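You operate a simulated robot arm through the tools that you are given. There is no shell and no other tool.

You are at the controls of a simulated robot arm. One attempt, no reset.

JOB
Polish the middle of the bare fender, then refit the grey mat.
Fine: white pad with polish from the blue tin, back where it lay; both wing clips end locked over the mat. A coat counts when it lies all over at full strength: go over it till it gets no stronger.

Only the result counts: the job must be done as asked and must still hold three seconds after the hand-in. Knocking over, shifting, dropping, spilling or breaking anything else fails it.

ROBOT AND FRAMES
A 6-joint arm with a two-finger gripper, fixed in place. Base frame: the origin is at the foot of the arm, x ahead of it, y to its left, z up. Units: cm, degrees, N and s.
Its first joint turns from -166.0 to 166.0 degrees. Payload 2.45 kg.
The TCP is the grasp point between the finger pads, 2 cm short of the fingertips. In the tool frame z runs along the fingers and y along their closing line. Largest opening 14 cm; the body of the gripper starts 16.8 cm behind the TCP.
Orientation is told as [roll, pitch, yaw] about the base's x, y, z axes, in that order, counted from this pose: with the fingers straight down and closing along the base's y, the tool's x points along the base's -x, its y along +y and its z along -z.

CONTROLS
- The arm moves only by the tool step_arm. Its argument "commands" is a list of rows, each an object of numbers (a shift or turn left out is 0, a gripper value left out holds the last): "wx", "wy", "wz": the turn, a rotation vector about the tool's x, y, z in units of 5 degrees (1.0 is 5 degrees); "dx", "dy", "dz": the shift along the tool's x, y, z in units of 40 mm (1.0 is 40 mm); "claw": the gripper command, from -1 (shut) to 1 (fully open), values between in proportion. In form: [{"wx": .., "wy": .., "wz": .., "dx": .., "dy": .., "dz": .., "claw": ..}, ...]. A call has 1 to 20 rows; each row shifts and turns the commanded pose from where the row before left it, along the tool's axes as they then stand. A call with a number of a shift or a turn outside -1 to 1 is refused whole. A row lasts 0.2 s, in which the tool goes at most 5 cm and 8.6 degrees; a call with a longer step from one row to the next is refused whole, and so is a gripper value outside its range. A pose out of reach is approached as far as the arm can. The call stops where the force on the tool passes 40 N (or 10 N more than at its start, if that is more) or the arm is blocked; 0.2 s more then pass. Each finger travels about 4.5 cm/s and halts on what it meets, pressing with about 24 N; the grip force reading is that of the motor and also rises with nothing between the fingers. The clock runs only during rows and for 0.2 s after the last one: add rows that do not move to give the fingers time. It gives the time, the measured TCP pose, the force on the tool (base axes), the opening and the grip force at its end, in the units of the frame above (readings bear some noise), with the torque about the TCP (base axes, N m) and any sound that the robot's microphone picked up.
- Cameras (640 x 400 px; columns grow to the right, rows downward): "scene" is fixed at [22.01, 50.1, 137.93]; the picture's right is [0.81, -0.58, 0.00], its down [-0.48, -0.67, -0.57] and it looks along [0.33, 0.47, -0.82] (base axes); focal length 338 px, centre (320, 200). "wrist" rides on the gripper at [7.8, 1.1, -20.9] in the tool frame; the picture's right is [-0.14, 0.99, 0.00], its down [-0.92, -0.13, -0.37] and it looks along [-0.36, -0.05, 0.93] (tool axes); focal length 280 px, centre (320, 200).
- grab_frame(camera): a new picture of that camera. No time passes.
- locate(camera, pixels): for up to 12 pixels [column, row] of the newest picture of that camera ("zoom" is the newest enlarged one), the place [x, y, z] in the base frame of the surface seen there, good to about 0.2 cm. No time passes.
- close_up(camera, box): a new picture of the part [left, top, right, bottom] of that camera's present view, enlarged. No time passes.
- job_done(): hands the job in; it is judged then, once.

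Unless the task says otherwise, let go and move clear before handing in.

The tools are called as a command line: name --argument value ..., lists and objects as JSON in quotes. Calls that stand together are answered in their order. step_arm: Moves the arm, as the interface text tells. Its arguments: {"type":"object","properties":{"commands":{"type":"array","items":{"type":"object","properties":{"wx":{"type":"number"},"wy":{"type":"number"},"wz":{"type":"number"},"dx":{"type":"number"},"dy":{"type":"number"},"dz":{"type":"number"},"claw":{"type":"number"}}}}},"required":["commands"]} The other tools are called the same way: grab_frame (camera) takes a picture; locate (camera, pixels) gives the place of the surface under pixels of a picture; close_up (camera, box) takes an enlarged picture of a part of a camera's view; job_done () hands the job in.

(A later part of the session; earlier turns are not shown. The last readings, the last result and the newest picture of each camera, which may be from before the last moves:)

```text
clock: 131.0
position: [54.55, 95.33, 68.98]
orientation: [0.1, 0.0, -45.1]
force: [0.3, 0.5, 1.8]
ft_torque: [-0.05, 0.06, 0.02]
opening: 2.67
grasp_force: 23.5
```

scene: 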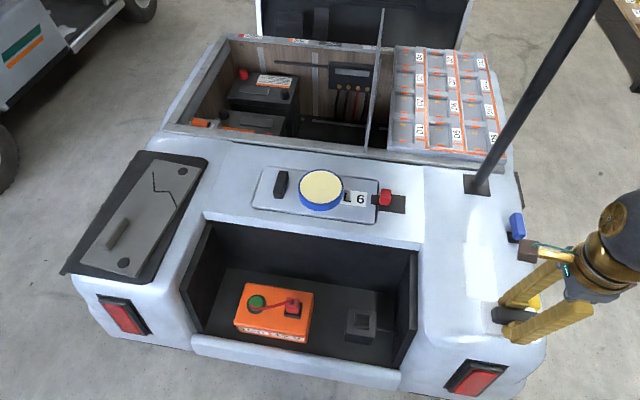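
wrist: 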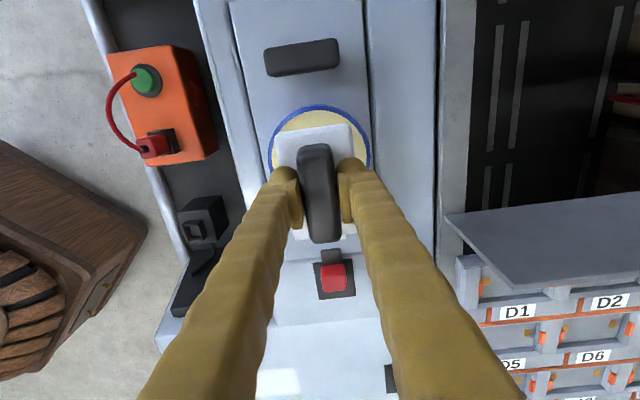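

First touch (about 2 N). I'll press a further half millimetre at a time to about 8–10 N.

step_arm --commands '[{"dz": 0.012}, {}]'

step_arm --commands '[{"dz": 0.008}, {}]'

```text
clock: 131.6
position: [54.6, 95.4, 68.94]
orientation: [0.0, 0.0, -45.0]
force: [-2.7, -1.1, 6.7]
ft_torque: [-0.12, 0.08, 0.02]
opening: 2.66
grasp_force: 23.7
```

```text
clock: 132.2
position: [54.59, 95.27, 68.95]
orientation: [0.2, 0.1, -44.9]
force: [-2.4, 2.3, 14.2]
ft_torque: [-0.01, 0.05, -0.01]
opening: 2.68
grasp_force: 24.6
```

Firm even contact of 14 N with the cream. I'll lift straight up and carry the pad back to the fender.

step_arm --commands '[{"dz": -0.05}, {"dz": -0.15}, {"dz": -0.5}, {"dz": -0.7}, {"dz": -0.6}, {}]'

grab_frame --camera "wrist"

```text
clock: 133.6
position: [54.33, 95.46, 76.86]
orientation: [0.1, 0.0, -44.9]
force: [0.2, -0.7, -0.5]
ft_torque: [0.01, 0.01, 0.01]
opening: 2.65
grasp_force: 24.1
```

```text
taken
```

wrist: 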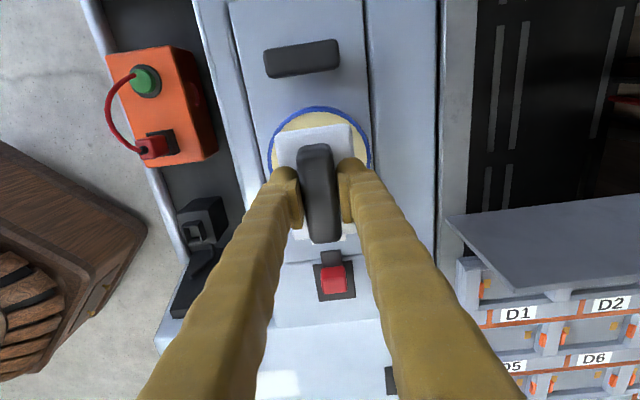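

The tin is unmoved. I'll carry the pad to the zone's rear end (u≈82.5, w≈-12.7) and lower it to just above the surface.

step_arm --commands '[{"dx": -0.87, "dy": -0.488}, {"dx": -0.87, "dy": -0.488}, {"dx": -0.87, "dy": -0.488}, {"dx": -0.87, "dy": -0.488}, {"dx": -0.87, "dy": -0.488}, {"dx": -0.87, "dy": -0.488}, {"dx": -0.87, "dy": -0.488}, {"dx": -0.87, "dy": -0.488}, {"dx": -0.87, "dy": -0.488}, {"dx": -0.87, "dy": -0.488}, {"dx": -0.87, "dy": -0.488}, {"dx": -0.87, "dy": -0.488}, {"dz": 0.7}, {"dz": 0.8}, {"dz": 0.7}, {"dz": 0.35}, {"dz": 0.1}, {}]'

step_arm --commands '[{"dz": 0.025}, {"dz": 0.0125}, {}]'

```text
clock: 137.4
position: [67.59, 49.17, 66.38]
orientation: [0.1, 0.0, -45.0]
force: [0.3, 0.7, -0.1]
ft_torque: [0.01, 0.0, -0.01]
opening: 2.66
grasp_force: 24.4
```

```text
clock: 138.2
position: [67.59, 49.13, 66.15]
orientation: [0.1, 0.0, -45.0]
force: [-0.8, 0.2, -0.5]
ft_torque: [0.03, -0.02, -0.01]
opening: 2.67
grasp_force: 24.6
```

step_arm --commands '[{"dz": 0.0125}, {"dz": 0.0125}, {}]'

step_arm --commands '[{"dz": 0.0075}, {}]'

```text
clock: 139.0
position: [67.61, 49.17, 65.97]
orientation: [0.0, 0.0, -45.0]
force: [-0.1, 0.1, -0.8]
ft_torque: [-0.01, -0.01, -0.01]
opening: 2.65
grasp_force: 23.7
```

```text
clock: 139.6
position: [67.59, 49.34, 65.96]
orientation: [0.1, 0.0, -45.0]
force: [0.0, -4.6, 6.9]
ft_torque: [-0.1, 0.07, -0.01]
opening: 2.69
grasp_force: 24.0
```

Contact at 7 N. I'll press slightly and do a full forward pass.

step_arm --commands '[{"dz": 0.005}, {"dy": 0.15}, {"dy": 0.15}, {"dy": 0.15}, {"dy": 0.15}, {"dy": 0.15}, {"dy": 0.15}, {"dy": 0.15}, {"dy": 0.15}, {"dy": 0.15}, {"dy": 0.15}, {"dy": 0.15}, {"dy": 0.15}, {}]'

step_arm --commands '[{"dz": 0.003}, {"dy": 0.15}, {"dy": 0.15}, {"dy": 0.15}, {"dy": 0.15}, {"dy": 0.15}, {"dy": 0.15}, {"dy": 0.15}, {"dy": 0.15}, {"dy": 0.15}, {"dy": 0.15}, {"dy": 0.15}, {"dy": 0.15}, {}]'

```text
clock: 142.6
position: [72.63, 54.28, 66.04]
orientation: [0.2, 0.1, -44.9]
force: [-0.2, 0.1, -1.6]
ft_torque: [0.0, 0.04, 0.03]
opening: 2.65
grasp_force: 24.2
```

```text
clock: 145.6
position: [77.81, 59.44, 66.06]
orientation: [0.1, 0.0, -45.0]
force: [0.2, -0.1, -1.2]
ft_torque: [0.0, 0.01, -0.01]
opening: 2.65
grasp_force: 24.0
```

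Contact was lost on the forward pass (roll ≈0.15° lifts the path). I'll level, press to contact here and do the rearward pass.

step_arm --commands '[{"wx": 0.025}, {"dz": 0.0125}, {}]'

step_arm --commands '[{"dz": 0.0075}, {}]'

```text
clock: 146.4
position: [77.75, 59.44, 66.05]
orientation: [-0.1, 0.0, -45.1]
force: [2.4, -2.3, 8.7]
ft_torque: [0.0, -0.05, 0.0]
opening: 2.65
grasp_force: 23.7
```

```text
clock: 147.0
position: [77.84, 59.43, 66.04]
orientation: [0.1, 0.0, -45.1]
force: [6.1, 0.9, 14.0]
ft_torque: [0.01, -0.08, 0.07]
opening: 2.71
grasp_force: 24.0
```

step_arm --commands '[{"dz": -0.004}, {"dy": -0.15}, {"dy": -0.15}, {"dy": -0.15}, {"dy": -0.15}, {"dy": -0.15}, {"dy": -0.15}, {"dy": -0.15}, {"dy": -0.15}, {"dy": -0.15}, {"dy": -0.15}, {"dy": -0.15}, {"dy": -0.15}, {}]'

step_arm --commands '[{"dz": -0.002}, {"dy": -0.15}, {"dy": -0.15}, {"dy": -0.15}, {"dy": -0.15}, {"dy": -0.15}, {"dy": -0.15}, {"dy": -0.15}, {"dy": -0.15}, {"dy": -0.15}, {"dy": -0.15}, {"dy": -0.15}, {"dy": -0.15}, {}]'

```text
clock: 150.0
position: [72.68, 54.16, 66.0]
orientation: [0.1, 0.0, -45.1]
force: [0.3, 0.9, -1.4]
ft_torque: [0.05, -0.01, 0.0]
opening: 2.64
grasp_force: 23.9
```

```text
clock: 153.0
position: [67.61, 49.31, 65.88]
orientation: [0.0, 0.0, -45.0]
force: [6.3, 10.0, 25.3]
ft_torque: [0.22, -0.15, -0.01]
opening: 2.65
grasp_force: 24.1
```

Contact is 25 N at the rear end. Forward pass again from here.

step_arm --commands '[{"dz": -0.001}, {"dy": 0.12}, {"dy": 0.15}, {"dy": 0.15}, {"dy": 0.15}, {"dy": 0.15}, {"dy": 0.15}, {"dy": 0.15}, {"dy": 0.15}, {"dy": 0.15}, {"dy": 0.15}, {"dy": 0.15}, {"dy": 0.15}, {}]'

step_arm --commands '[{"dz": 0.004}, {"dy": 0.15}, {"dy": 0.15}, {"dy": 0.15}, {"dy": 0.15}, {"dy": 0.15}, {"dy": 0.15}, {"dy": 0.15}, {"dy": 0.15}, {"dy": 0.15}, {"dy": 0.15}, {"dy": 0.15}, {"dy": 0.15}, {}]'

```text
clock: 153.6
position: [67.54, 49.27, 66.01]
orientation: [-0.1, 0.0, -45.0]
force: [-2.8, -3.2, 11.8]
ft_torque: [-0.02, -0.05, 0.05]
opening: 2.68
grasp_force: 24.3
stopped in row 2: the force on the tool passed its limit at 46 N (the readings are from after the stop); the commanded pose is now the measured one
```

```text
clock: 154.9
position: [69.39, 51.16, 65.93]
orientation: [-0.2, 0.0, -45.0]
force: [-1.8, 0.0, 6.9]
ft_torque: [0.21, -0.08, 0.03]
opening: 2.66
grasp_force: 23.8
stopped in row 6: the force on the tool passed its limit at 42 N (the readings are from after the stop); the commanded pose is now the measured one
```

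step_arm --commands '[{"wx": -0.02}, {"dy": 0.15}, {"dy": 0.15}, {"dy": 0.15}, {"dy": 0.15}, {"dy": 0.15}, {"dy": 0.15}, {"dy": 0.15}, {"dy": 0.15}, {"dy": 0.15}, {"dy": 0.15}, {}]'

step_arm --commands '[{"dy": 0.15}, {"dy": 0.15}, {"dy": 0.15}, {"dy": 0.15}, {"dy": 0.15}, {"dy": 0.15}, {"dy": 0.15}, {"dy": 0.15}, {"dy": 0.15}, {"dy": 0.15}, {}]'

```text
clock: 155.5
position: [69.79, 51.53, 65.87]
orientation: [-0.2, 0.0, -45.0]
force: [-4.4, -1.3, 10.2]
ft_torque: [0.11, 0.03, 0.04]
opening: 2.69
grasp_force: 24.6
stopped in row 3: the force on the tool passed its limit at 42 N (the readings are from after the stop); the commanded pose is now the measured one
```

```text
clock: 157.9
position: [73.88, 56.03, 65.97]
orientation: [-0.1, 0.0, -45.0]
force: [-6.4, -5.0, 23.1]
ft_torque: [-0.06, 0.01, 0.01]
opening: 2.66
grasp_force: 24.2
```

Good contact (23 N) at u≈91.9. I'll finish the forward pass and go back rearward once more.

step_arm --commands '[{"dz": -0.004}, {"dy": 0.15}, {"dy": 0.15}, {"dy": 0.15}, {"dy": 0.15}, {"dy": 0.15}, {"dy": 0.15}, {"dy": 0.15}, {"dy": 0.15}, {}]'

step_arm --commands '[{"dz": -0.002}, {"dy": -0.15}, {"dy": -0.15}, {"dy": -0.15}, {"dy": -0.15}, {"dy": -0.15}, {"dy": -0.15}, {"dy": -0.15}, {"dy": -0.15}, {"dy": -0.15}, {"dy": -0.15}, {"dy": -0.15}, {"dy": -0.15}, {}]'

step_arm --commands '[{"dz": 0.0}, {"dy": -0.15}, {"dy": -0.15}, {"dy": -0.15}, {"dy": -0.15}, {"dy": -0.15}, {"dy": -0.15}, {"dy": -0.15}, {"dy": -0.15}, {"dy": -0.15}, {"dy": -0.15}, {"dy": -0.15}, {"dy": -0.15}, {}]'

```text
clock: 160.1
position: [77.5, 59.21, 65.91]
orientation: [0.0, 0.0, -45.0]
force: [-2.6, -2.3, 8.6]
ft_torque: [0.01, -0.02, -0.02]
opening: 2.69
grasp_force: 23.8
```

```text
clock: 163.1
position: [72.31, 54.07, 66.14]
orientation: [-0.1, 0.0, -45.0]
force: [0.8, -0.4, -0.8]
ft_torque: [0.02, -0.01, -0.02]
opening: 2.68
grasp_force: 24.4
```

```text
clock: 166.1
position: [67.14, 48.95, 65.99]
orientation: [-0.1, 0.0, -45.0]
force: [7.0, 5.8, 19.7]
ft_torque: [0.18, -0.28, 0.05]
opening: 2.64
grasp_force: 24.3
```

Another pair of passes done. I'll lift and view the coat from the same place as before to compare strength.

step_arm --commands '[{"dz": -0.05}, {"dz": -0.5}, {"dz": -0.8}, {"dz": -0.8, "dy": -0.43}, {"dy": -0.7}, {"dy": -0.7}, {}]'

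close_up --camera "wrist" --box '[320, 60, 560, 210]'

close_up --camera "scene" --box '[460, 200, 530, 310]'

```text
clock: 167.7
position: [61.81, 44.15, 74.6]
orientation: [-0.1, 0.0, -44.9]
force: [0.6, -0.1, -0.7]
ft_torque: [-0.02, 0.02, -0.01]
opening: 2.67
grasp_force: 24.1
```

```text
2.67 times, centred on (440, 135) of wrist
```

zoom: 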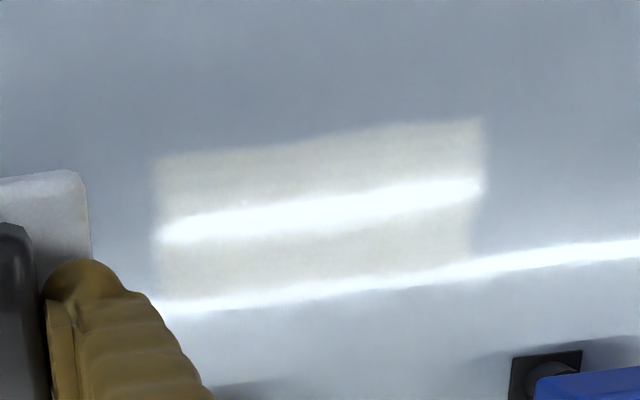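

```text
3.64 times, centred on (495, 255) of scene
```

zoom: 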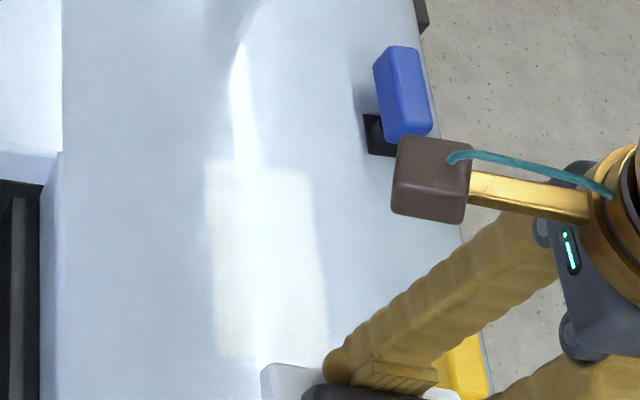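

The coat may be slightly creamier than before, so I'll go over it some more. Lowering again at the rear end of the zone.

step_arm --commands '[{"dy": 0.7}, {"dy": 0.7}, {"dy": 0.45, "dz": 0.5}, {"dz": 0.8}, {"dz": 0.6}, {"dz": 0.2}, {}]'

step_arm --commands '[{"dz": 0.0125}, {"dz": 0.0125}, {}]'

```text
clock: 169.3
position: [67.16, 49.27, 65.98]
orientation: [-0.1, 0.0, -45.0]
force: [0.4, 0.2, -1.4]
ft_torque: [-0.03, 0.0, 0.02]
opening: 2.66
grasp_force: 24.1
```

```text
clock: 170.1
position: [67.18, 49.26, 65.95]
orientation: [-0.2, 0.0, -45.0]
force: [0.3, 0.3, -0.8]
ft_torque: [-0.02, 0.01, 0.01]
opening: 2.68
grasp_force: 23.9
```

step_arm --commands '[{"dz": 0.01, "wx": -0.03}, {}]'

step_arm --commands '[{"dz": 0.0075}, {}]'

```text
clock: 170.7
position: [67.21, 49.29, 66.06]
orientation: [0.0, 0.1, -45.0]
force: [-0.3, 0.1, -0.5]
ft_torque: [-0.01, -0.02, -0.02]
opening: 2.68
grasp_force: 24.4
```

```text
clock: 171.3
position: [67.25, 49.09, 65.99]
orientation: [0.0, 0.1, -45.0]
force: [0.2, -0.4, -0.2]
ft_torque: [-0.02, 0.0, -0.02]
opening: 2.69
grasp_force: 23.6
```

step_arm --commands '[{"dz": 0.0075}, {}]'

step_arm --commands '[{"dz": 0.005}, {}]'

```text
clock: 171.9
position: [67.12, 49.08, 66.06]
orientation: [0.0, -0.1, -44.9]
force: [-0.4, -0.2, -1.3]
ft_torque: [0.0, 0.02, 0.02]
opening: 2.69
grasp_force: 24.2
```

```text
clock: 172.5
position: [67.19, 49.07, 66.03]
orientation: [0.1, 0.0, -45.0]
force: [0.6, -1.3, 0.2]
ft_torque: [0.03, -0.02, 0.0]
opening: 2.69
grasp_force: 24.0
```

Barely touching now. I'll press to about 10–15 N and run forward.

step_arm --commands '[{"dz": 0.01}, {}]'

step_arm --commands '[{"dz": 0.003}, {"dy": 0.15}, {"dy": 0.15}, {"dy": 0.15}, {"dy": 0.15}, {"dy": 0.15}, {"dy": 0.15}, {"dy": 0.15}, {"dy": 0.15}, {"dy": 0.15}, {"dy": 0.15}, {"dy": 0.15}, {"dy": 0.15}, {}]'

step_arm --commands '[{"dz": 0.002}, {"dy": 0.15}, {"dy": 0.15}, {"dy": 0.15}, {"dy": 0.15}, {"dy": 0.15}, {"dy": 0.15}, {"dy": 0.15}, {"dy": 0.15}, {"dy": 0.15}, {"dy": 0.15}, {"dy": 0.15}, {"dy": 0.15}, {}]'

```text
clock: 173.1
position: [67.23, 49.07, 66.1]
orientation: [-0.1, 0.0, -45.0]
force: [0.1, -1.0, -1.6]
ft_torque: [-0.01, 0.03, -0.02]
opening: 2.69
grasp_force: 23.9
```

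```text
clock: 176.1
position: [72.36, 54.12, 65.98]
orientation: [0.1, 0.0, -44.9]
force: [-3.9, -5.5, 15.9]
ft_torque: [-0.08, 0.09, -0.01]
opening: 2.67
grasp_force: 23.6
```

```text
clock: 179.1
position: [77.36, 59.26, 65.99]
orientation: [0.2, 0.0, -45.0]
force: [-4.1, -5.8, 18.2]
ft_torque: [-0.13, 0.07, 0.01]
opening: 2.67
grasp_force: 24.0
```

Good forward pass (16–18 N). Rearward pass now.

step_arm --commands '[{"dz": -0.003, "wx": 0.02}, {"dy": -0.15}, {"dy": -0.15}, {"dy": -0.15}, {"dy": -0.15}, {"dy": -0.15}, {"dy": -0.15}, {"dy": -0.15}, {"dy": -0.15}, {"dy": -0.15}, {"dy": -0.15}, {"dy": -0.15}, {"dy": -0.15}, {}]'

step_arm --commands '[{"dz": -0.002}, {"dy": -0.15}, {"dy": -0.15}, {"dy": -0.15}, {"dy": -0.15}, {"dy": -0.15}, {"dy": -0.15}, {"dy": -0.15}, {"dy": -0.15}, {"dy": -0.15}, {"dy": -0.15}, {"dy": -0.15}, {"dy": -0.15}, {}]'

step_arm --commands '[{"dz": -0.002}, {"dx": 0.15}, {"dy": 0.15}, {"dy": 0.15}, {"dy": 0.15}, {"dy": 0.15}, {"dy": 0.15}, {"dy": 0.15}, {"dy": 0.15}, {"dy": 0.15}, {"dy": 0.15}, {"dy": 0.15}, {"dy": 0.15}, {"dy": 0.15}, {}]'

```text
clock: 182.1
position: [72.48, 54.17, 65.87]
orientation: [0.0, 0.0, -45.2]
force: [5.2, 4.7, 13.0]
ft_torque: [0.05, -0.1, -0.02]
opening: 2.69
grasp_force: 23.6
```

```text
clock: 183.6
position: [70.47, 52.42, 65.95]
orientation: [0.4, -0.1, -45.0]
force: [0.1, 1.5, 3.9]
ft_torque: [-0.01, 0.19, -0.04]
opening: 2.66
grasp_force: 23.9
stopped in row 7: the force on the tool passed its limit at 46 N (the readings are from after the stop); the commanded pose is now the measured one
```

```text
clock: 186.8
position: [75.11, 57.94, 65.88]
orientation: [0.4, -0.1, -44.9]
force: [-1.1, -1.5, 4.1]
ft_torque: [-0.12, 0.15, 0.04]
opening: 2.64
grasp_force: 24.2
```

It stopped again near u≈86.9 on the way rearward; now I'm at u≈94 with 0.4° roll. I'll level and do the rearward pass lighter.

step_arm --commands '[{"dz": -0.01}, {"wx": 0.08, "wy": 0.015}, {"dz": 0.01}, {"dz": 0.005}, {}]'

step_arm --commands '[{"dy": -0.15}, {"dy": -0.15}, {"dy": -0.15}, {"dy": -0.15}, {"dy": -0.15}, {"dy": -0.15}, {"dy": -0.15}, {"dy": -0.15}, {"dy": -0.15}, {"dy": -0.15}, {}]'

```text
clock: 188.0
position: [75.21, 57.89, 65.89]
orientation: [-0.1, -0.1, -44.9]
force: [-2.9, 4.8, 19.8]
ft_torque: [0.01, -0.03, -0.02]
opening: 2.7
grasp_force: 24.6
```

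```text
clock: 190.4
position: [71.07, 53.72, 66.01]
orientation: [0.1, -0.1, -44.9]
force: [7.4, 10.2, 30.2]
ft_torque: [0.17, -0.06, -0.02]
opening: 2.67
grasp_force: 23.6
```

step_arm --commands '[{"dz": -0.008}, {"dy": -0.12}, {"dy": -0.15}, {"dy": -0.15}, {"dy": -0.15}, {"dy": -0.15}, {"dy": -0.15}, {"dy": -0.15}, {"dy": -0.15}, {"dy": -0.15}, {"dy": -0.15}, {}]'

step_arm --commands '[{"dz": 0.002}, {"dy": 0.15}, {"dy": 0.15}, {"dy": 0.15}, {"dy": 0.15}, {"dy": 0.15}, {"dy": 0.15}, {"dy": 0.15}, {"dy": 0.15}, {"dy": 0.15}, {"dy": 0.15}, {"dy": 0.15}, {"dy": 0.15}, {}]'

step_arm --commands '[{"dz": 0.002}, {"dy": 0.15}, {"dy": 0.15}, {"dy": 0.15}, {"dy": 0.15}, {"dy": 0.15}, {"dy": 0.15}, {"dy": 0.15}, {"dy": 0.15}, {"dy": 0.15}, {"dy": 0.15}, {"dy": 0.15}, {"dy": 0.15}, {}]'

```text
clock: 193.0
position: [66.78, 49.44, 66.13]
orientation: [0.0, -0.1, -45.1]
force: [-0.9, 1.3, -1.1]
ft_torque: [0.0, 0.01, -0.02]
opening: 2.68
grasp_force: 24.2
```

```text
clock: 196.0
position: [71.8, 54.61, 66.03]
orientation: [0.0, 0.0, -44.9]
force: [-3.6, -3.2, 13.2]
ft_torque: [-0.07, 0.02, 0.01]
opening: 2.65
grasp_force: 23.8
```

```text
clock: 199.0
position: [76.95, 59.66, 65.87]
orientation: [0.0, 0.0, -44.9]
force: [0.0, 0.3, -0.1]
ft_torque: [-0.04, 0.04, -0.04]
opening: 2.7
grasp_force: 24.3
```

Contact is present in the middle but fades at the ends (slightly crowned surface). I'll press more at the ends: a rearward pass with extra press toward the rear.

step_arm --commands '[{"dz": 0.008}, {"dy": -0.15}, {"dy": -0.15}, {"dy": -0.15}, {"dy": -0.15}, {"dy": -0.15, "dz": -0.003}, {"dy": -0.15, "dz": -0.003}, {"dy": -0.15}, {"dy": -0.15}, {"dy": -0.15}, {"dy": -0.15}, {}]'

step_arm --commands '[{"dz": 0.002}, {"dy": -0.15}, {"dy": -0.15}, {"dy": -0.15}, {"dy": -0.15}, {"dy": -0.15}, {"dy": -0.15}, {"dy": -0.15, "dz": 0.003}, {"dy": -0.15, "dz": 0.003}, {"dy": -0.15}, {"dy": -0.15}, {"dy": -0.15}, {"dy": -0.15}, {}]'

```text
clock: 201.6
position: [72.68, 55.54, 66.04]
orientation: [-0.1, 0.0, -44.9]
force: [0.1, -0.9, 1.5]
ft_torque: [0.03, 0.01, 0.01]
opening: 2.68
grasp_force: 24.3
```

```text
clock: 204.6
position: [67.52, 50.3, 65.97]
orientation: [0.1, 0.0, -45.1]
force: [3.3, 3.4, 11.9]
ft_torque: [0.07, -0.01, -0.02]
opening: 2.65
grasp_force: 23.7
```

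Contact 12 N at u≈83.3. I'll rub the rear part back and forth.

step_arm --commands '[{"dy": -0.15}, {"dy": -0.15}, {"dy": -0.15}, {"dy": 0.1}, {"dy": 0.15}, {"dy": 0.15}, {"dy": 0.15}, {"dy": 0.15}, {"dy": 0.15}, {"dy": 0.15}, {}]'

step_arm --commands '[{"dx": -0.15}, {"dy": -0.15}, {"dy": -0.15}, {"dy": -0.15}, {"dy": -0.15}, {"dy": -0.15}, {"dy": -0.15}, {"dy": -0.1}, {"dy": 0.1}, {"dy": 0.15}, {"dy": 0.15}, {"dy": 0.15}, {"dy": 0.15}, {"dy": 0.15}, {"dy": 0.15}, {"dy": 0.15}, {}]'

```text
clock: 207.0
position: [69.21, 51.81, 65.87]
orientation: [0.0, 0.0, -45.0]
force: [-6.8, -7.7, 26.6]
ft_torque: [-0.16, 0.12, 0.0]
opening: 2.7
grasp_force: 24.0
```

```text
clock: 210.6
position: [70.13, 51.86, 66.02]
orientation: [0.1, 0.0, -45.0]
force: [0.1, 0.3, -1.2]
ft_torque: [0.03, 0.0, 0.02]
opening: 2.66
grasp_force: 23.9
```

Rear part rubbed with up to 27 N. I'll lift and compare the coat from the same viewpoint again.

step_arm --commands '[{"dz": -0.05}, {"dz": -0.5}, {"dz": -0.8}, {"dz": -0.8, "dy": -0.69}, {"dy": -0.9}, {"dy": -0.9}, {"dy": -0.37}, {}]'

close_up --camera "wrist" --box '[320, 60, 560, 210]'

close_up --camera "scene" --box '[460, 200, 530, 310]'

```text
clock: 212.4
position: [61.84, 43.67, 74.66]
orientation: [-0.1, 0.0, -45.0]
force: [0.6, -0.3, -1.2]
ft_torque: [0.01, -0.01, -0.01]
opening: 2.68
grasp_force: 24.1
```

```text
2.67 times, centred on (440, 135) of wrist
```

zoom: 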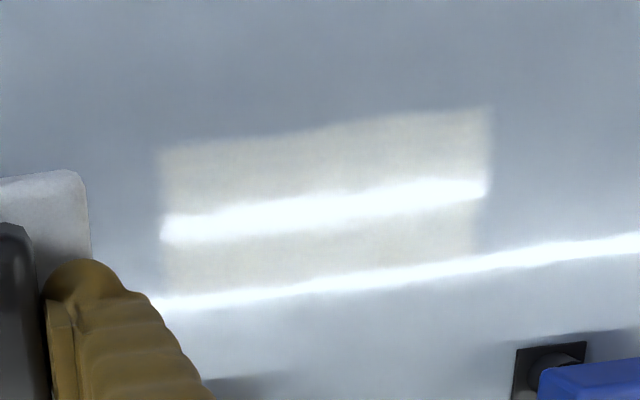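

```text
3.64 times, centred on (495, 255) of scene
```

zoom: 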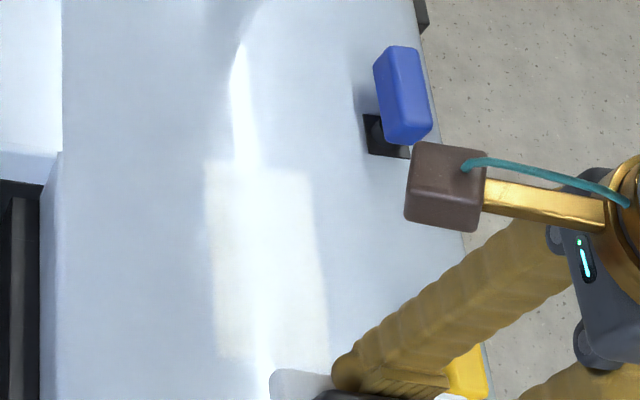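

The coat looks the same as last time, so it seems saturated. I'll zoom in closely on its edges for unevenness.

close_up --camera "wrist" --box '[370, 92, 510, 182]'

close_up --camera "scene" --box '[478, 236, 522, 304]'

```text
4.44 times, centred on (440, 137) of wrist
```

zoom: 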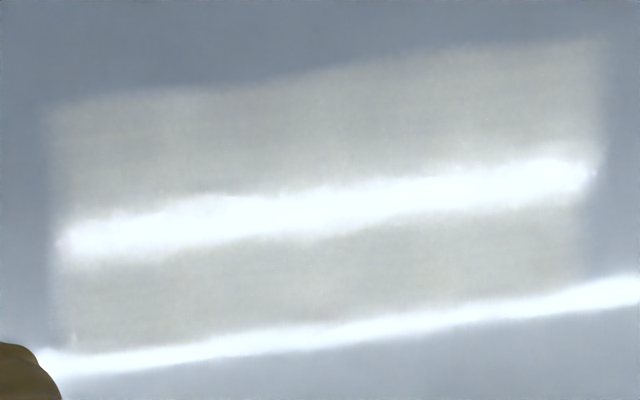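

```text
5.88 times, centred on (500, 270) of scene
```

zoom: 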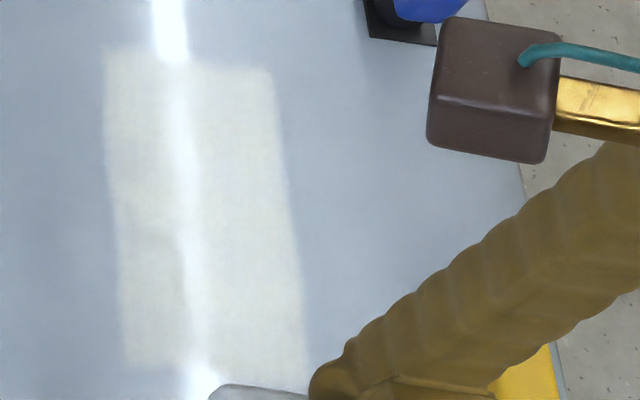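

The coat looks even across its whole area. As a last check that it is truly saturated (and not that the pad ran dry), I'll reload once more and repeat passes.

step_arm --commands '[{"dz": -0.6}, {"dx": 0.871, "dy": 0.659}, {"dx": 0.871, "dy": 0.659}, {"dx": 0.871, "dy": 0.659}, {"dx": 0.871, "dy": 0.659}, {"dx": 0.871, "dy": 0.659}, {"dx": 0.871, "dy": 0.659}, {"dx": 0.871, "dy": 0.659}, {"dx": 0.871, "dy": 0.659}, {"dx": 0.871, "dy": 0.659}, {"dx": 0.871, "dy": 0.659}, {"dx": 0.871, "dy": 0.659}, {"dx": 0.871, "dy": 0.659}, {}]'

grab_frame --camera "wrist"

```text
clock: 215.4
position: [54.62, 96.07, 77.04]
orientation: [0.0, -0.1, -45.0]
force: [-0.1, 0.3, 0.3]
ft_torque: [0.01, 0.0, -0.02]
opening: 2.66
grasp_force: 24.3
```

```text
taken
```

wrist: 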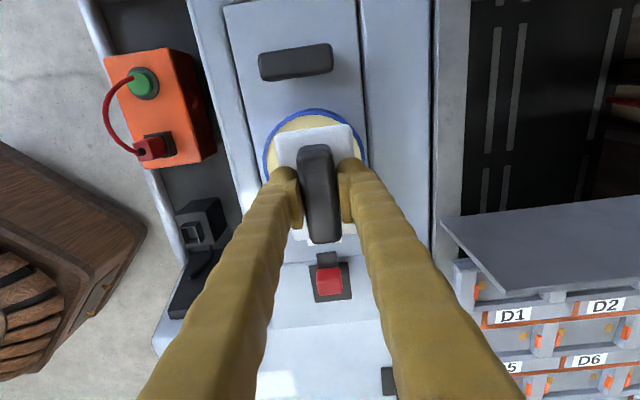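

I'm 0.7 cm too far in y (rim columns 263–366). I'll correct and then lower to the cream.

step_arm --commands '[{"dx": -0.1, "dy": -0.13}, {}]'

step_arm --commands '[{"dz": 0.7}, {"dz": 0.6}, {"dz": 0.4}, {"dz": 0.2}, {"dz": 0.06}, {}]'

step_arm --commands '[{"dz": 0.02}, {"dz": 0.0125}, {}]'

```text
clock: 216.0
position: [54.75, 95.21, 77.05]
orientation: [0.0, -0.1, -45.0]
force: [-0.7, 0.4, -0.5]
ft_torque: [0.04, 0.01, -0.01]
opening: 2.66
grasp_force: 24.0
```

```text
clock: 217.4
position: [54.81, 95.24, 69.16]
orientation: [0.1, 0.0, -45.0]
force: [0.2, 0.0, -0.8]
ft_torque: [-0.01, 0.0, -0.02]
opening: 2.65
grasp_force: 24.3
```

```text
clock: 218.2
position: [54.83, 95.21, 68.88]
orientation: [0.0, 0.0, -45.0]
force: [0.0, -0.6, 3.2]
ft_torque: [-0.04, -0.02, -0.02]
opening: 2.68
grasp_force: 24.3
```

Touching (3 N). Press a little to about 10 N, then lift.

step_arm --commands '[{"dz": 0.01}, {}]'

step_arm --commands '[{"dz": 0.006}, {}]'

step_arm --commands '[{"dz": -0.05}, {"dz": -0.15}, {"dz": -0.5}, {"dz": -0.7}, {"dz": -0.6}, {}]'

grab_frame --camera "wrist"

```text
clock: 218.8
position: [54.73, 95.16, 69.07]
orientation: [0.0, -0.1, -45.0]
force: [1.6, -4.2, 14.0]
ft_torque: [-0.14, -0.08, 0.0]
opening: 2.67
grasp_force: 24.4
```

```text
clock: 219.4
position: [54.74, 95.15, 68.96]
orientation: [0.0, 0.1, -45.1]
force: [-0.5, -2.3, 15.7]
ft_torque: [-0.04, -0.04, 0.01]
opening: 2.68
grasp_force: 24.0
```

```text
clock: 220.8
position: [54.72, 95.08, 76.85]
orientation: [0.0, -0.1, -45.0]
force: [0.4, -0.1, -0.1]
ft_torque: [0.02, 0.03, 0.0]
opening: 2.67
grasp_force: 24.3
```

```text
taken
```

wrist: 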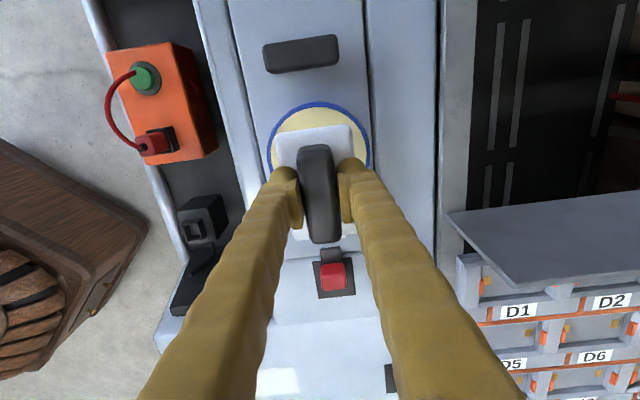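

Tin unmoved. Back to the fender's zone rear end and lower to the surface.

step_arm --commands '[{"dx": -0.853, "dy": -0.488}, {"dx": -0.853, "dy": -0.488}, {"dx": -0.853, "dy": -0.488}, {"dx": -0.853, "dy": -0.488}, {"dx": -0.853, "dy": -0.488}, {"dx": -0.853, "dy": -0.488}, {"dx": -0.853, "dy": -0.488}, {"dx": -0.853, "dy": -0.488}, {"dx": -0.853, "dy": -0.488}, {"dx": -0.853, "dy": -0.488}, {"dx": -0.853, "dy": -0.488}, {"dx": -0.853, "dy": -0.488}, {"dz": 0.7}, {"dz": 0.8}, {"dz": 0.7}, {"dz": 0.35}, {"dz": 0.14}, {}]'

step_arm --commands '[{"dz": 0.0125}, {"dz": 0.0125}, {}]'

```text
clock: 224.6
position: [67.25, 49.6, 65.9]
orientation: [-0.1, 0.0, -45.1]
force: [0.7, 0.1, -1.0]
ft_torque: [-0.02, -0.03, 0.01]
opening: 2.68
grasp_force: 24.1
```

```text
clock: 225.4
position: [67.13, 49.58, 65.95]
orientation: [-0.1, 0.1, -45.0]
force: [-0.6, 1.0, -1.1]
ft_torque: [0.03, 0.03, -0.01]
opening: 2.67
grasp_force: 24.0
```

step_arm --commands '[{"dz": 0.0125}, {}]'

step_arm --commands '[{"dz": 0.01}, {}]'

step_arm --commands '[{"dz": 0.0075}, {}]'

```text
clock: 226.0
position: [67.17, 49.61, 66.11]
orientation: [0.0, 0.0, -45.1]
force: [-0.2, -0.2, -0.2]
ft_torque: [0.0, 0.01, 0.01]
opening: 2.68
grasp_force: 24.3
```

```text
clock: 226.6
position: [67.09, 49.41, 65.92]
orientation: [0.0, 0.1, -44.9]
force: [0.3, -0.5, 0.9]
ft_torque: [0.0, 0.0, 0.0]
opening: 2.66
grasp_force: 23.6
```

```text
clock: 227.2
position: [67.02, 49.65, 66.06]
orientation: [0.0, 0.0, -45.0]
force: [-3.6, -1.3, 8.7]
ft_torque: [0.02, 0.04, 0.02]
opening: 2.66
grasp_force: 24.2
```

Contact 9 N at u≈82.5. Forward pass, then rearward pass.

step_arm --commands '[{"dz": 0.003}, {"dy": 0.15}, {"dy": 0.15}, {"dy": 0.15}, {"dy": 0.15}, {"dy": 0.15}, {"dy": 0.15}, {"dy": 0.15}, {"dy": 0.15}, {"dy": 0.15}, {"dy": 0.15}, {"dy": 0.15}, {"dy": 0.15}, {}]'

step_arm --commands '[{"dz": 0.002}, {"dy": 0.15}, {"dy": 0.15}, {"dy": 0.15}, {"dy": 0.15}, {"dy": 0.15}, {"dy": 0.15}, {"dy": 0.15}, {"dy": 0.15}, {"dy": 0.15}, {"dy": 0.15}, {"dy": 0.15}, {"dy": 0.15}, {}]'

```text
clock: 228.5
position: [68.93, 51.44, 65.94]
orientation: [0.0, 0.0, -45.0]
force: [-0.3, -0.2, 4.5]
ft_torque: [0.12, 0.06, 0.02]
opening: 2.67
grasp_force: 23.9
stopped in row 6: the force on the tool passed its limit at 42 N (the readings are from after the stop); the commanded pose is now the measured one
```

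```text
clock: 231.5
position: [74.17, 56.48, 65.97]
orientation: [0.1, 0.0, -45.0]
force: [-6.4, -5.4, 25.3]
ft_torque: [-0.13, 0.16, -0.03]
opening: 2.67
grasp_force: 24.1
```

step_arm --commands '[{"dz": -0.002}, {"dy": 0.15}, {"dy": 0.15}, {"dy": 0.15}, {"dy": 0.15}, {"dy": 0.15}, {"dy": 0.15}, {"dy": 0.15}, {}]'

step_arm --commands '[{"dz": -0.002}, {"dy": -0.15}, {"dy": -0.15}, {"dy": -0.15}, {"dy": -0.15}, {"dy": -0.15}, {"dy": -0.15}, {"dy": -0.15}, {"dy": -0.15}, {"dy": -0.15}, {"dy": -0.15}, {"dy": -0.15}, {"dy": -0.15}, {}]'

step_arm --commands '[{"dz": -0.002}, {"dy": -0.15}, {"dy": -0.15}, {"dy": -0.15}, {"dy": -0.15}, {"dy": -0.15}, {"dy": -0.15}, {"dy": -0.15}, {"dy": -0.15}, {"dy": -0.15}, {"dy": -0.15}, {"dy": -0.15}, {"dy": -0.15}, {}]'

```text
clock: 233.5
position: [77.06, 59.59, 65.98]
orientation: [0.0, 0.0, -45.0]
force: [-1.3, -2.6, 8.5]
ft_torque: [-0.04, 0.01, 0.03]
opening: 2.67
grasp_force: 23.9
```

```text
clock: 236.5
position: [71.82, 54.4, 65.94]
orientation: [0.0, 0.0, -45.0]
force: [2.1, 1.2, 6.3]
ft_torque: [-0.02, -0.03, 0.02]
opening: 2.66
grasp_force: 23.9
```

```text
clock: 239.5
position: [66.75, 49.21, 66.1]
orientation: [0.0, 0.0, -45.0]
force: [3.3, 4.3, 14.3]
ft_torque: [0.08, -0.08, 0.05]
opening: 2.71
grasp_force: 23.7
```

Both passes ran fully in contact (6–25 N). Lift and compare again.

step_arm --commands '[{"dz": -0.05}, {"dz": -0.5}, {"dz": -0.8}, {"dz": -0.8, "dy": -0.4}, {"dy": -0.7}, {"dy": -0.7}, {}]'

close_up --camera "wrist" --box '[320, 60, 560, 210]'

close_up --camera "scene" --box '[478, 236, 522, 304]'

```text
clock: 241.1
position: [61.88, 44.2, 74.18]
orientation: [0.0, 0.1, -45.0]
force: [0.0, -0.4, -0.1]
ft_torque: [0.0, 0.04, 0.02]
opening: 2.67
grasp_force: 23.7
```

```text
2.67 times, centred on (440, 135) of wrist
```

zoom: 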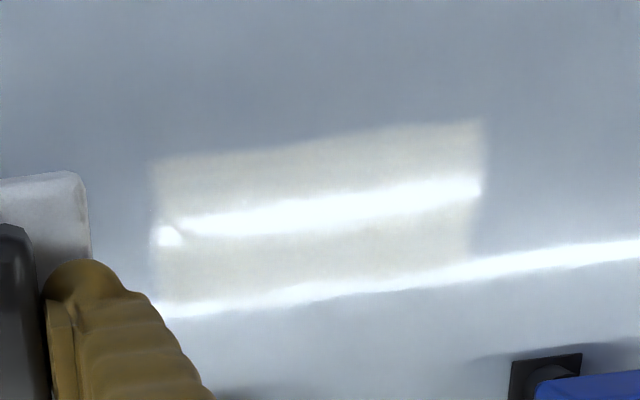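

```text
5.88 times, centred on (500, 270) of scene
```

zoom: 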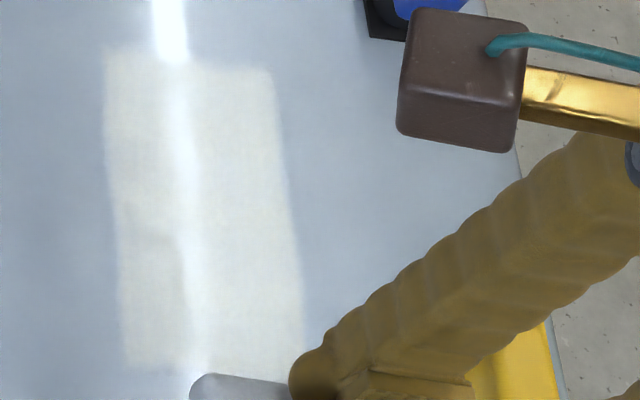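

The coat is even and no stronger than before as far as I can see, so polishing is done. Now I'll return the pad: rise, travel to above its original spot (75.77,89.73) and turn back to yaw -50.

step_arm --commands '[{"dz": -0.8}, {"dz": -0.6}, {"dx": 0.466, "dy": 0.875}, {"dx": 0.466, "dy": 0.875}, {"dx": 0.466, "dy": 0.875}, {"dx": 0.466, "dy": 0.875}, {"dx": 0.466, "dy": 0.875}, {"dx": 0.466, "dy": 0.875}, {"dx": 0.466, "dy": 0.875}, {"dx": 0.466, "dy": 0.875}, {"dx": 0.466, "dy": 0.875}, {"dx": 0.466, "dy": 0.875}, {"dx": 0.466, "dy": 0.875}, {"dx": 0.466, "dy": 0.875}, {"wz": 1}, {}]'

grab_frame --camera "wrist"

grab_frame --camera "scene"

```text
clock: 244.5
position: [75.89, 89.75, 80.32]
orientation: [-0.1, 0.0, -50.0]
force: [0.6, -0.5, -0.3]
ft_torque: [0.0, -0.01, -0.02]
opening: 2.68
grasp_force: 24.1
```

```text
taken
```

wrist: 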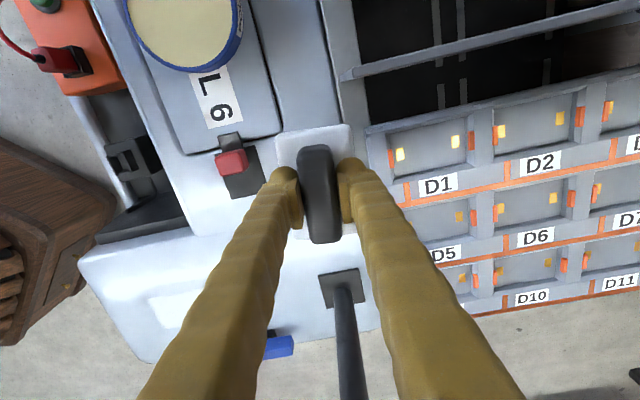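

```text
taken
```

scene: 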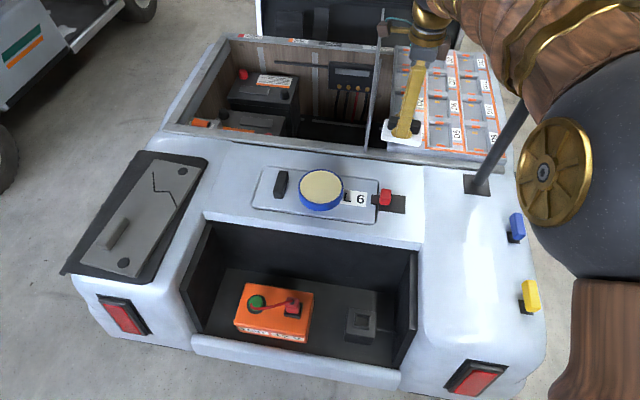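

I'm above the original spot at (75.89,89.75). Now I'll lower the pad to just above the deck.

step_arm --commands '[{"dz": 0.8}, {"dz": 0.8}, {"dz": 0.8}, {"dz": 0.6}, {"dz": 0.4}, {"dz": 0.1}, {}]'

step_arm --commands '[{"dz": 0.0125}, {"dz": 0.0125}, {}]'

step_arm --commands '[{"dz": 0.0125}, {}]'

```text
clock: 246.1
position: [75.61, 89.9, 66.21]
orientation: [0.0, -0.1, -50.1]
force: [-0.6, -0.4, -0.9]
ft_torque: [0.01, 0.02, -0.01]
opening: 2.68
grasp_force: 23.3
```

```text
clock: 246.9
position: [75.58, 89.73, 65.97]
orientation: [0.0, 0.0, -50.1]
force: [-0.5, -0.1, -0.1]
ft_torque: [0.04, 0.01, 0.02]
opening: 2.68
grasp_force: 24.2
```

```text
clock: 247.5
position: [75.66, 89.83, 65.99]
orientation: [0.0, 0.0, -49.9]
force: [-0.9, -1.0, 2.7]
ft_torque: [-0.03, -0.02, -0.01]
opening: 2.66
grasp_force: 24.0
```

The pad touches the deck (2.7 N) within about 0.15 cm of where it lay. I'll open the fingers moderately and lift off.

step_arm --commands '[{"claw": -0.6}, {"claw": -0.2}, {}, {}, {}]'

step_arm --commands '[{"dz": -0.2}, {"dz": -0.6}, {"dz": -0.8}, {"dz": -0.8}, {"dz": -0.8}, {}]'

grab_frame --camera "wrist"

close_up --camera "scene" --box '[365, 145, 425, 195]'

```text
clock: 248.7
position: [75.74, 89.73, 66.0]
orientation: [0.0, 0.0, -50.0]
force: [0.3, 0.2, 1.1]
ft_torque: [0.03, 0.02, -0.01]
opening: 5.59
grasp_force: 0.1
```

```text
clock: 250.1
position: [75.78, 89.77, 78.59]
orientation: [0.0, 0.0, -50.0]
force: [0.1, -0.5, 0.7]
ft_torque: [-0.01, -0.02, -0.02]
opening: 5.61
grasp_force: 0.1
```

```text
taken
```

wrist: 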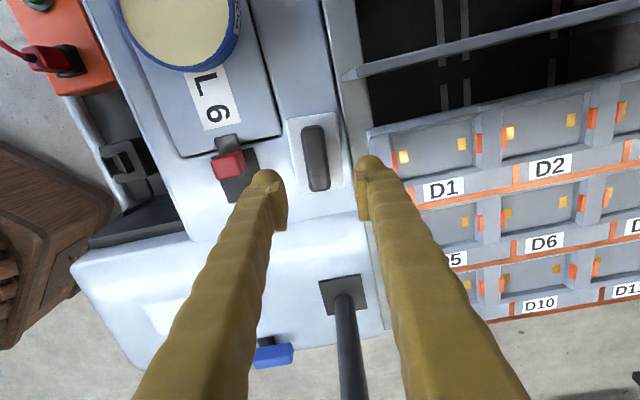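

```text
8.00 times, centred on (395, 170) of scene
```

zoom: 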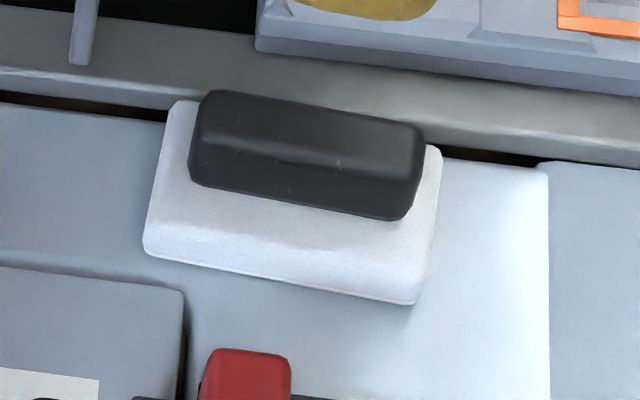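

The pad lies back within about 0.2 cm of its original place. Next the mat; first I'll check tall obstacles near the way (the raised lid at the back) and the mat handle.

grab_frame --camera "scene"

locate --camera "scene" --pixels '[[300, 10], [350, 15], [262, 25], [370, 40], [375, 20], [300, 38], [240, 35], [200, 70], [165, 120], [150, 30], [60, 40], [100, 10]]'

close_up --camera "scene" --box '[75, 195, 155, 285]'

locate --camera "zoom" --pixels '[[300, 130], [340, 150], [335, 125], [225, 235], [260, 265], [270, 180], [345, 165], [262, 285], [210, 225], [200, 250], [285, 200], [310, 120]]'

```text
taken
```

scene: 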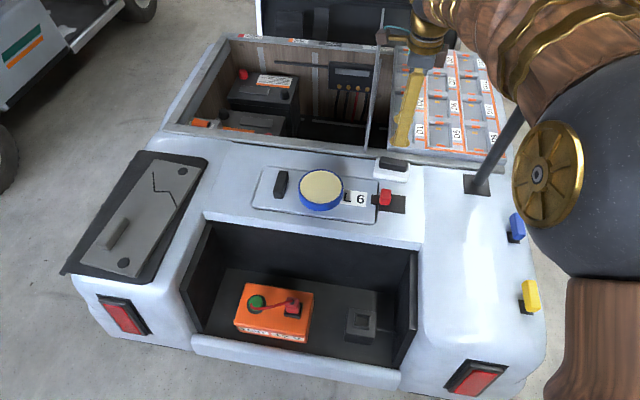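

```text
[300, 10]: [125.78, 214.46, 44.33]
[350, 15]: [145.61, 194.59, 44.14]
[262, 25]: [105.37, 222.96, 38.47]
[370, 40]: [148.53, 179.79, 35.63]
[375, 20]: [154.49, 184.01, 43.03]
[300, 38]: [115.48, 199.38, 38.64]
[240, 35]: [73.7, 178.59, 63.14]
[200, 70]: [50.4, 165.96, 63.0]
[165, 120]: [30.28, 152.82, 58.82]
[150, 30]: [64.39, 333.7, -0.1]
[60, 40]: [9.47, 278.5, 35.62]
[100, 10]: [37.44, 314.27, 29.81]
```

```text
4.44 times, centred on (115, 240) of scene
```

zoom: 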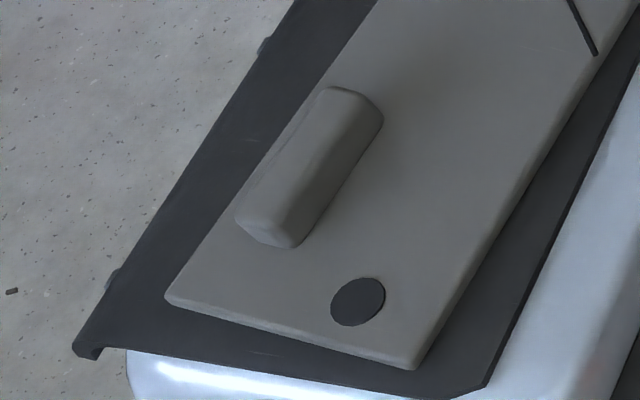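

```text
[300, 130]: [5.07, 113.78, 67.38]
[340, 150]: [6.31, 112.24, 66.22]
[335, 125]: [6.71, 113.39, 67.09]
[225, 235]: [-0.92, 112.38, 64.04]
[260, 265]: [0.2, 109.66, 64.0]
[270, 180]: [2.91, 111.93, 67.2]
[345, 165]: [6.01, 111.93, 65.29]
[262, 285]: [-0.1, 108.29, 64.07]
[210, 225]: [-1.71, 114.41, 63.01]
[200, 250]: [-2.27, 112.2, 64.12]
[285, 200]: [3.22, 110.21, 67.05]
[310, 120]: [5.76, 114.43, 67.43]
```

The lid at the back is far away (y>178), so the way is clear. I'll rise to about z=91 and travel toward the mat.

step_arm --commands '[{"dz": -1}, {"dz": -1}, {"dz": -1}, {"dx": 0.826, "dy": -0.524}, {"dx": 0.826, "dy": -0.524}, {"dx": 0.826, "dy": -0.524}, {"dx": 0.826, "dy": -0.524}, {"dx": 0.826, "dy": -0.524}, {"dx": 0.826, "dy": -0.524}, {"dx": 0.826, "dy": -0.524}, {"dx": 0.826, "dy": -0.524}, {"dx": 0.826, "dy": -0.524}, {"dx": 0.826, "dy": -0.524}, {"dx": 0.826, "dy": -0.524}, {"dx": 0.826, "dy": -0.524}, {}]'

```text
clock: 253.5
position: [31.09, 104.21, 90.91]
orientation: [0.0, 0.0, -50.0]
force: [0.1, 0.1, -0.8]
ft_torque: [0.04, -0.01, 0.02]
opening: 5.6
grasp_force: 0.1
```

Fine so far at (31,104,91). Now I'll turn the tool by +90° to yaw +40 so it will close across the mat's handle.

step_arm --commands '[{"wz": -1}, {"wz": -1}, {"wz": -1}, {"wz": -1}, {"wz": -1}, {"wz": -1}, {"wz": -1}, {"wz": -1}, {"wz": -1}, {"wz": -1}, {"wz": -1}, {"wz": -1}, {"wz": -1}, {"wz": -1}, {"wz": -1}, {"wz": -1}, {"wz": -1}, {"wz": -1}, {}]'

grab_frame --camera "scene"

grab_frame --camera "wrist"

```text
clock: 257.5
position: [30.83, 103.81, 90.78]
orientation: [0.0, 0.0, 40.1]
force: [0.8, 0.6, 0.1]
ft_torque: [0.0, 0.0, 0.0]
opening: 5.6
grasp_force: 0.0
```

```text
taken
```

scene: 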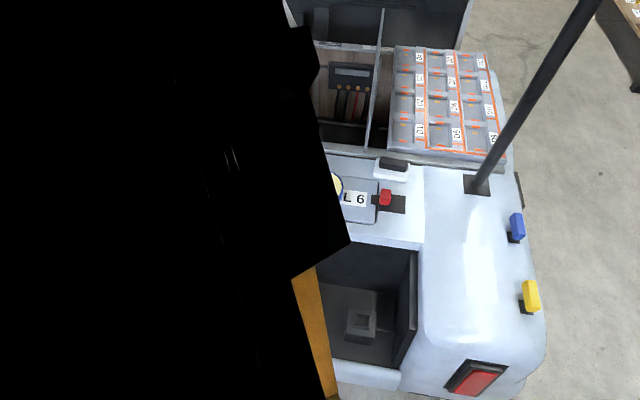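

```text
taken
```

wrist: 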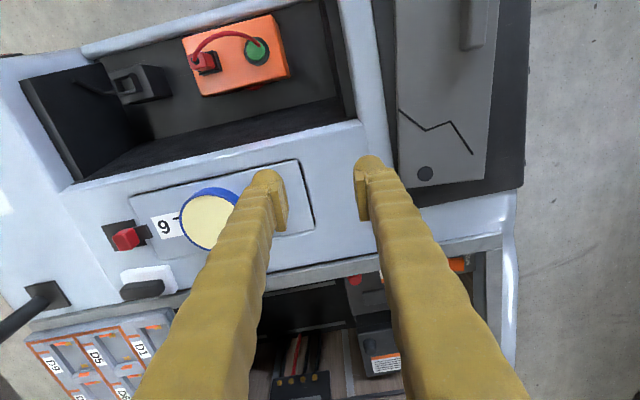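

The wrist view now shows the mat with its zigzag mark and handle at the right (445–500, 0–180). I'll move on toward the handle at (4.9,112.3).

step_arm --commands '[{"dx": 0.5, "dy": 0.7}, {"dx": 0.5, "dy": 0.8}, {"dx": 0.5, "dy": 0.8}, {"dx": 0.5, "dy": 0.8}, {"dx": 0.5, "dy": 0.8}, {"dx": 0.5, "dy": 0.8}, {}]'

grab_frame --camera "wrist"

```text
clock: 259.1
position: [9.7, 110.39, 90.75]
orientation: [0.0, 0.0, 39.9]
force: [0.9, 0.6, -0.5]
ft_torque: [0.0, -0.01, 0.01]
opening: 5.63
grasp_force: 0.0
```

```text
taken
```

wrist: 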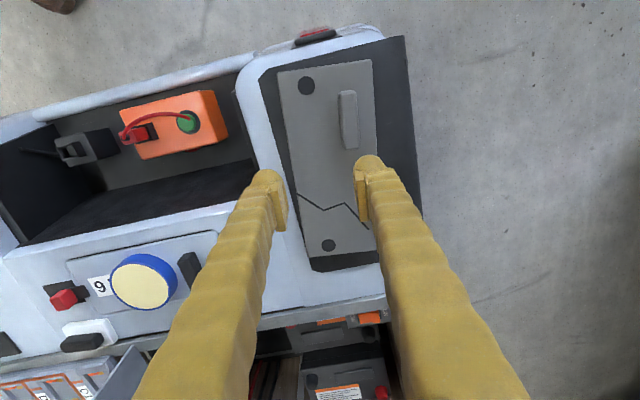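

The whole mat is visible: corners about (278,70),(370,60),(385,250),(305,258), handle (338–358, 92–148). I'll zoom and measure accurately.

close_up --camera "wrist" --box '[250, 40, 430, 270]'

close_up --camera "wrist" --box '[310, 70, 390, 170]'

locate --camera "zoom" --pixels '[[255, 90], [310, 85], [330, 300], [275, 315], [280, 200], [315, 200], [262, 95], [303, 92], [322, 295], [283, 305], [345, 200], [220, 200]]'

```text
1.74 times, centred on (340, 155) of wrist
```

zoom: 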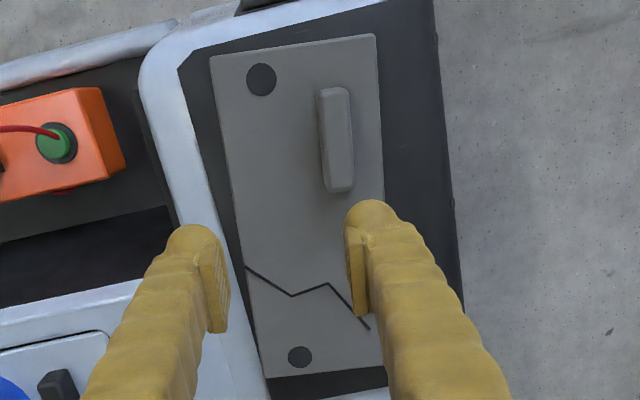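

```text
4.00 times, centred on (350, 120) of wrist
```

zoom: 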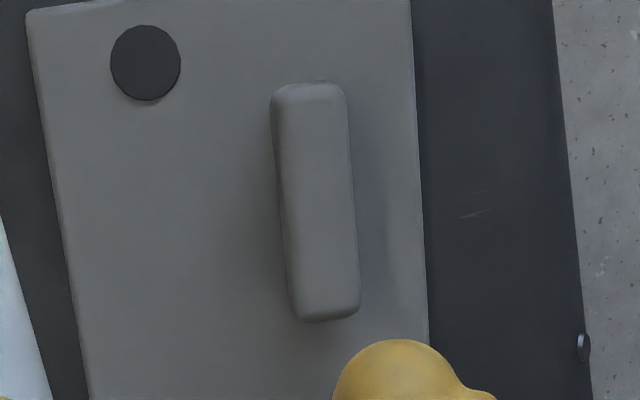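

```text
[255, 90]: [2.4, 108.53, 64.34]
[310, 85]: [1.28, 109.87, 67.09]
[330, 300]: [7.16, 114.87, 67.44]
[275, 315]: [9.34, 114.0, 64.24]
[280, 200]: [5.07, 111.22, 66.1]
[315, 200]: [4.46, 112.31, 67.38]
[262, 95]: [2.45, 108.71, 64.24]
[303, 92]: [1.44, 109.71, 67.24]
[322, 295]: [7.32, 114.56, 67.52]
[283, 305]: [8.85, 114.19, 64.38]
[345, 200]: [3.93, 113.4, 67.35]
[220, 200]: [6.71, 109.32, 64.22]
```

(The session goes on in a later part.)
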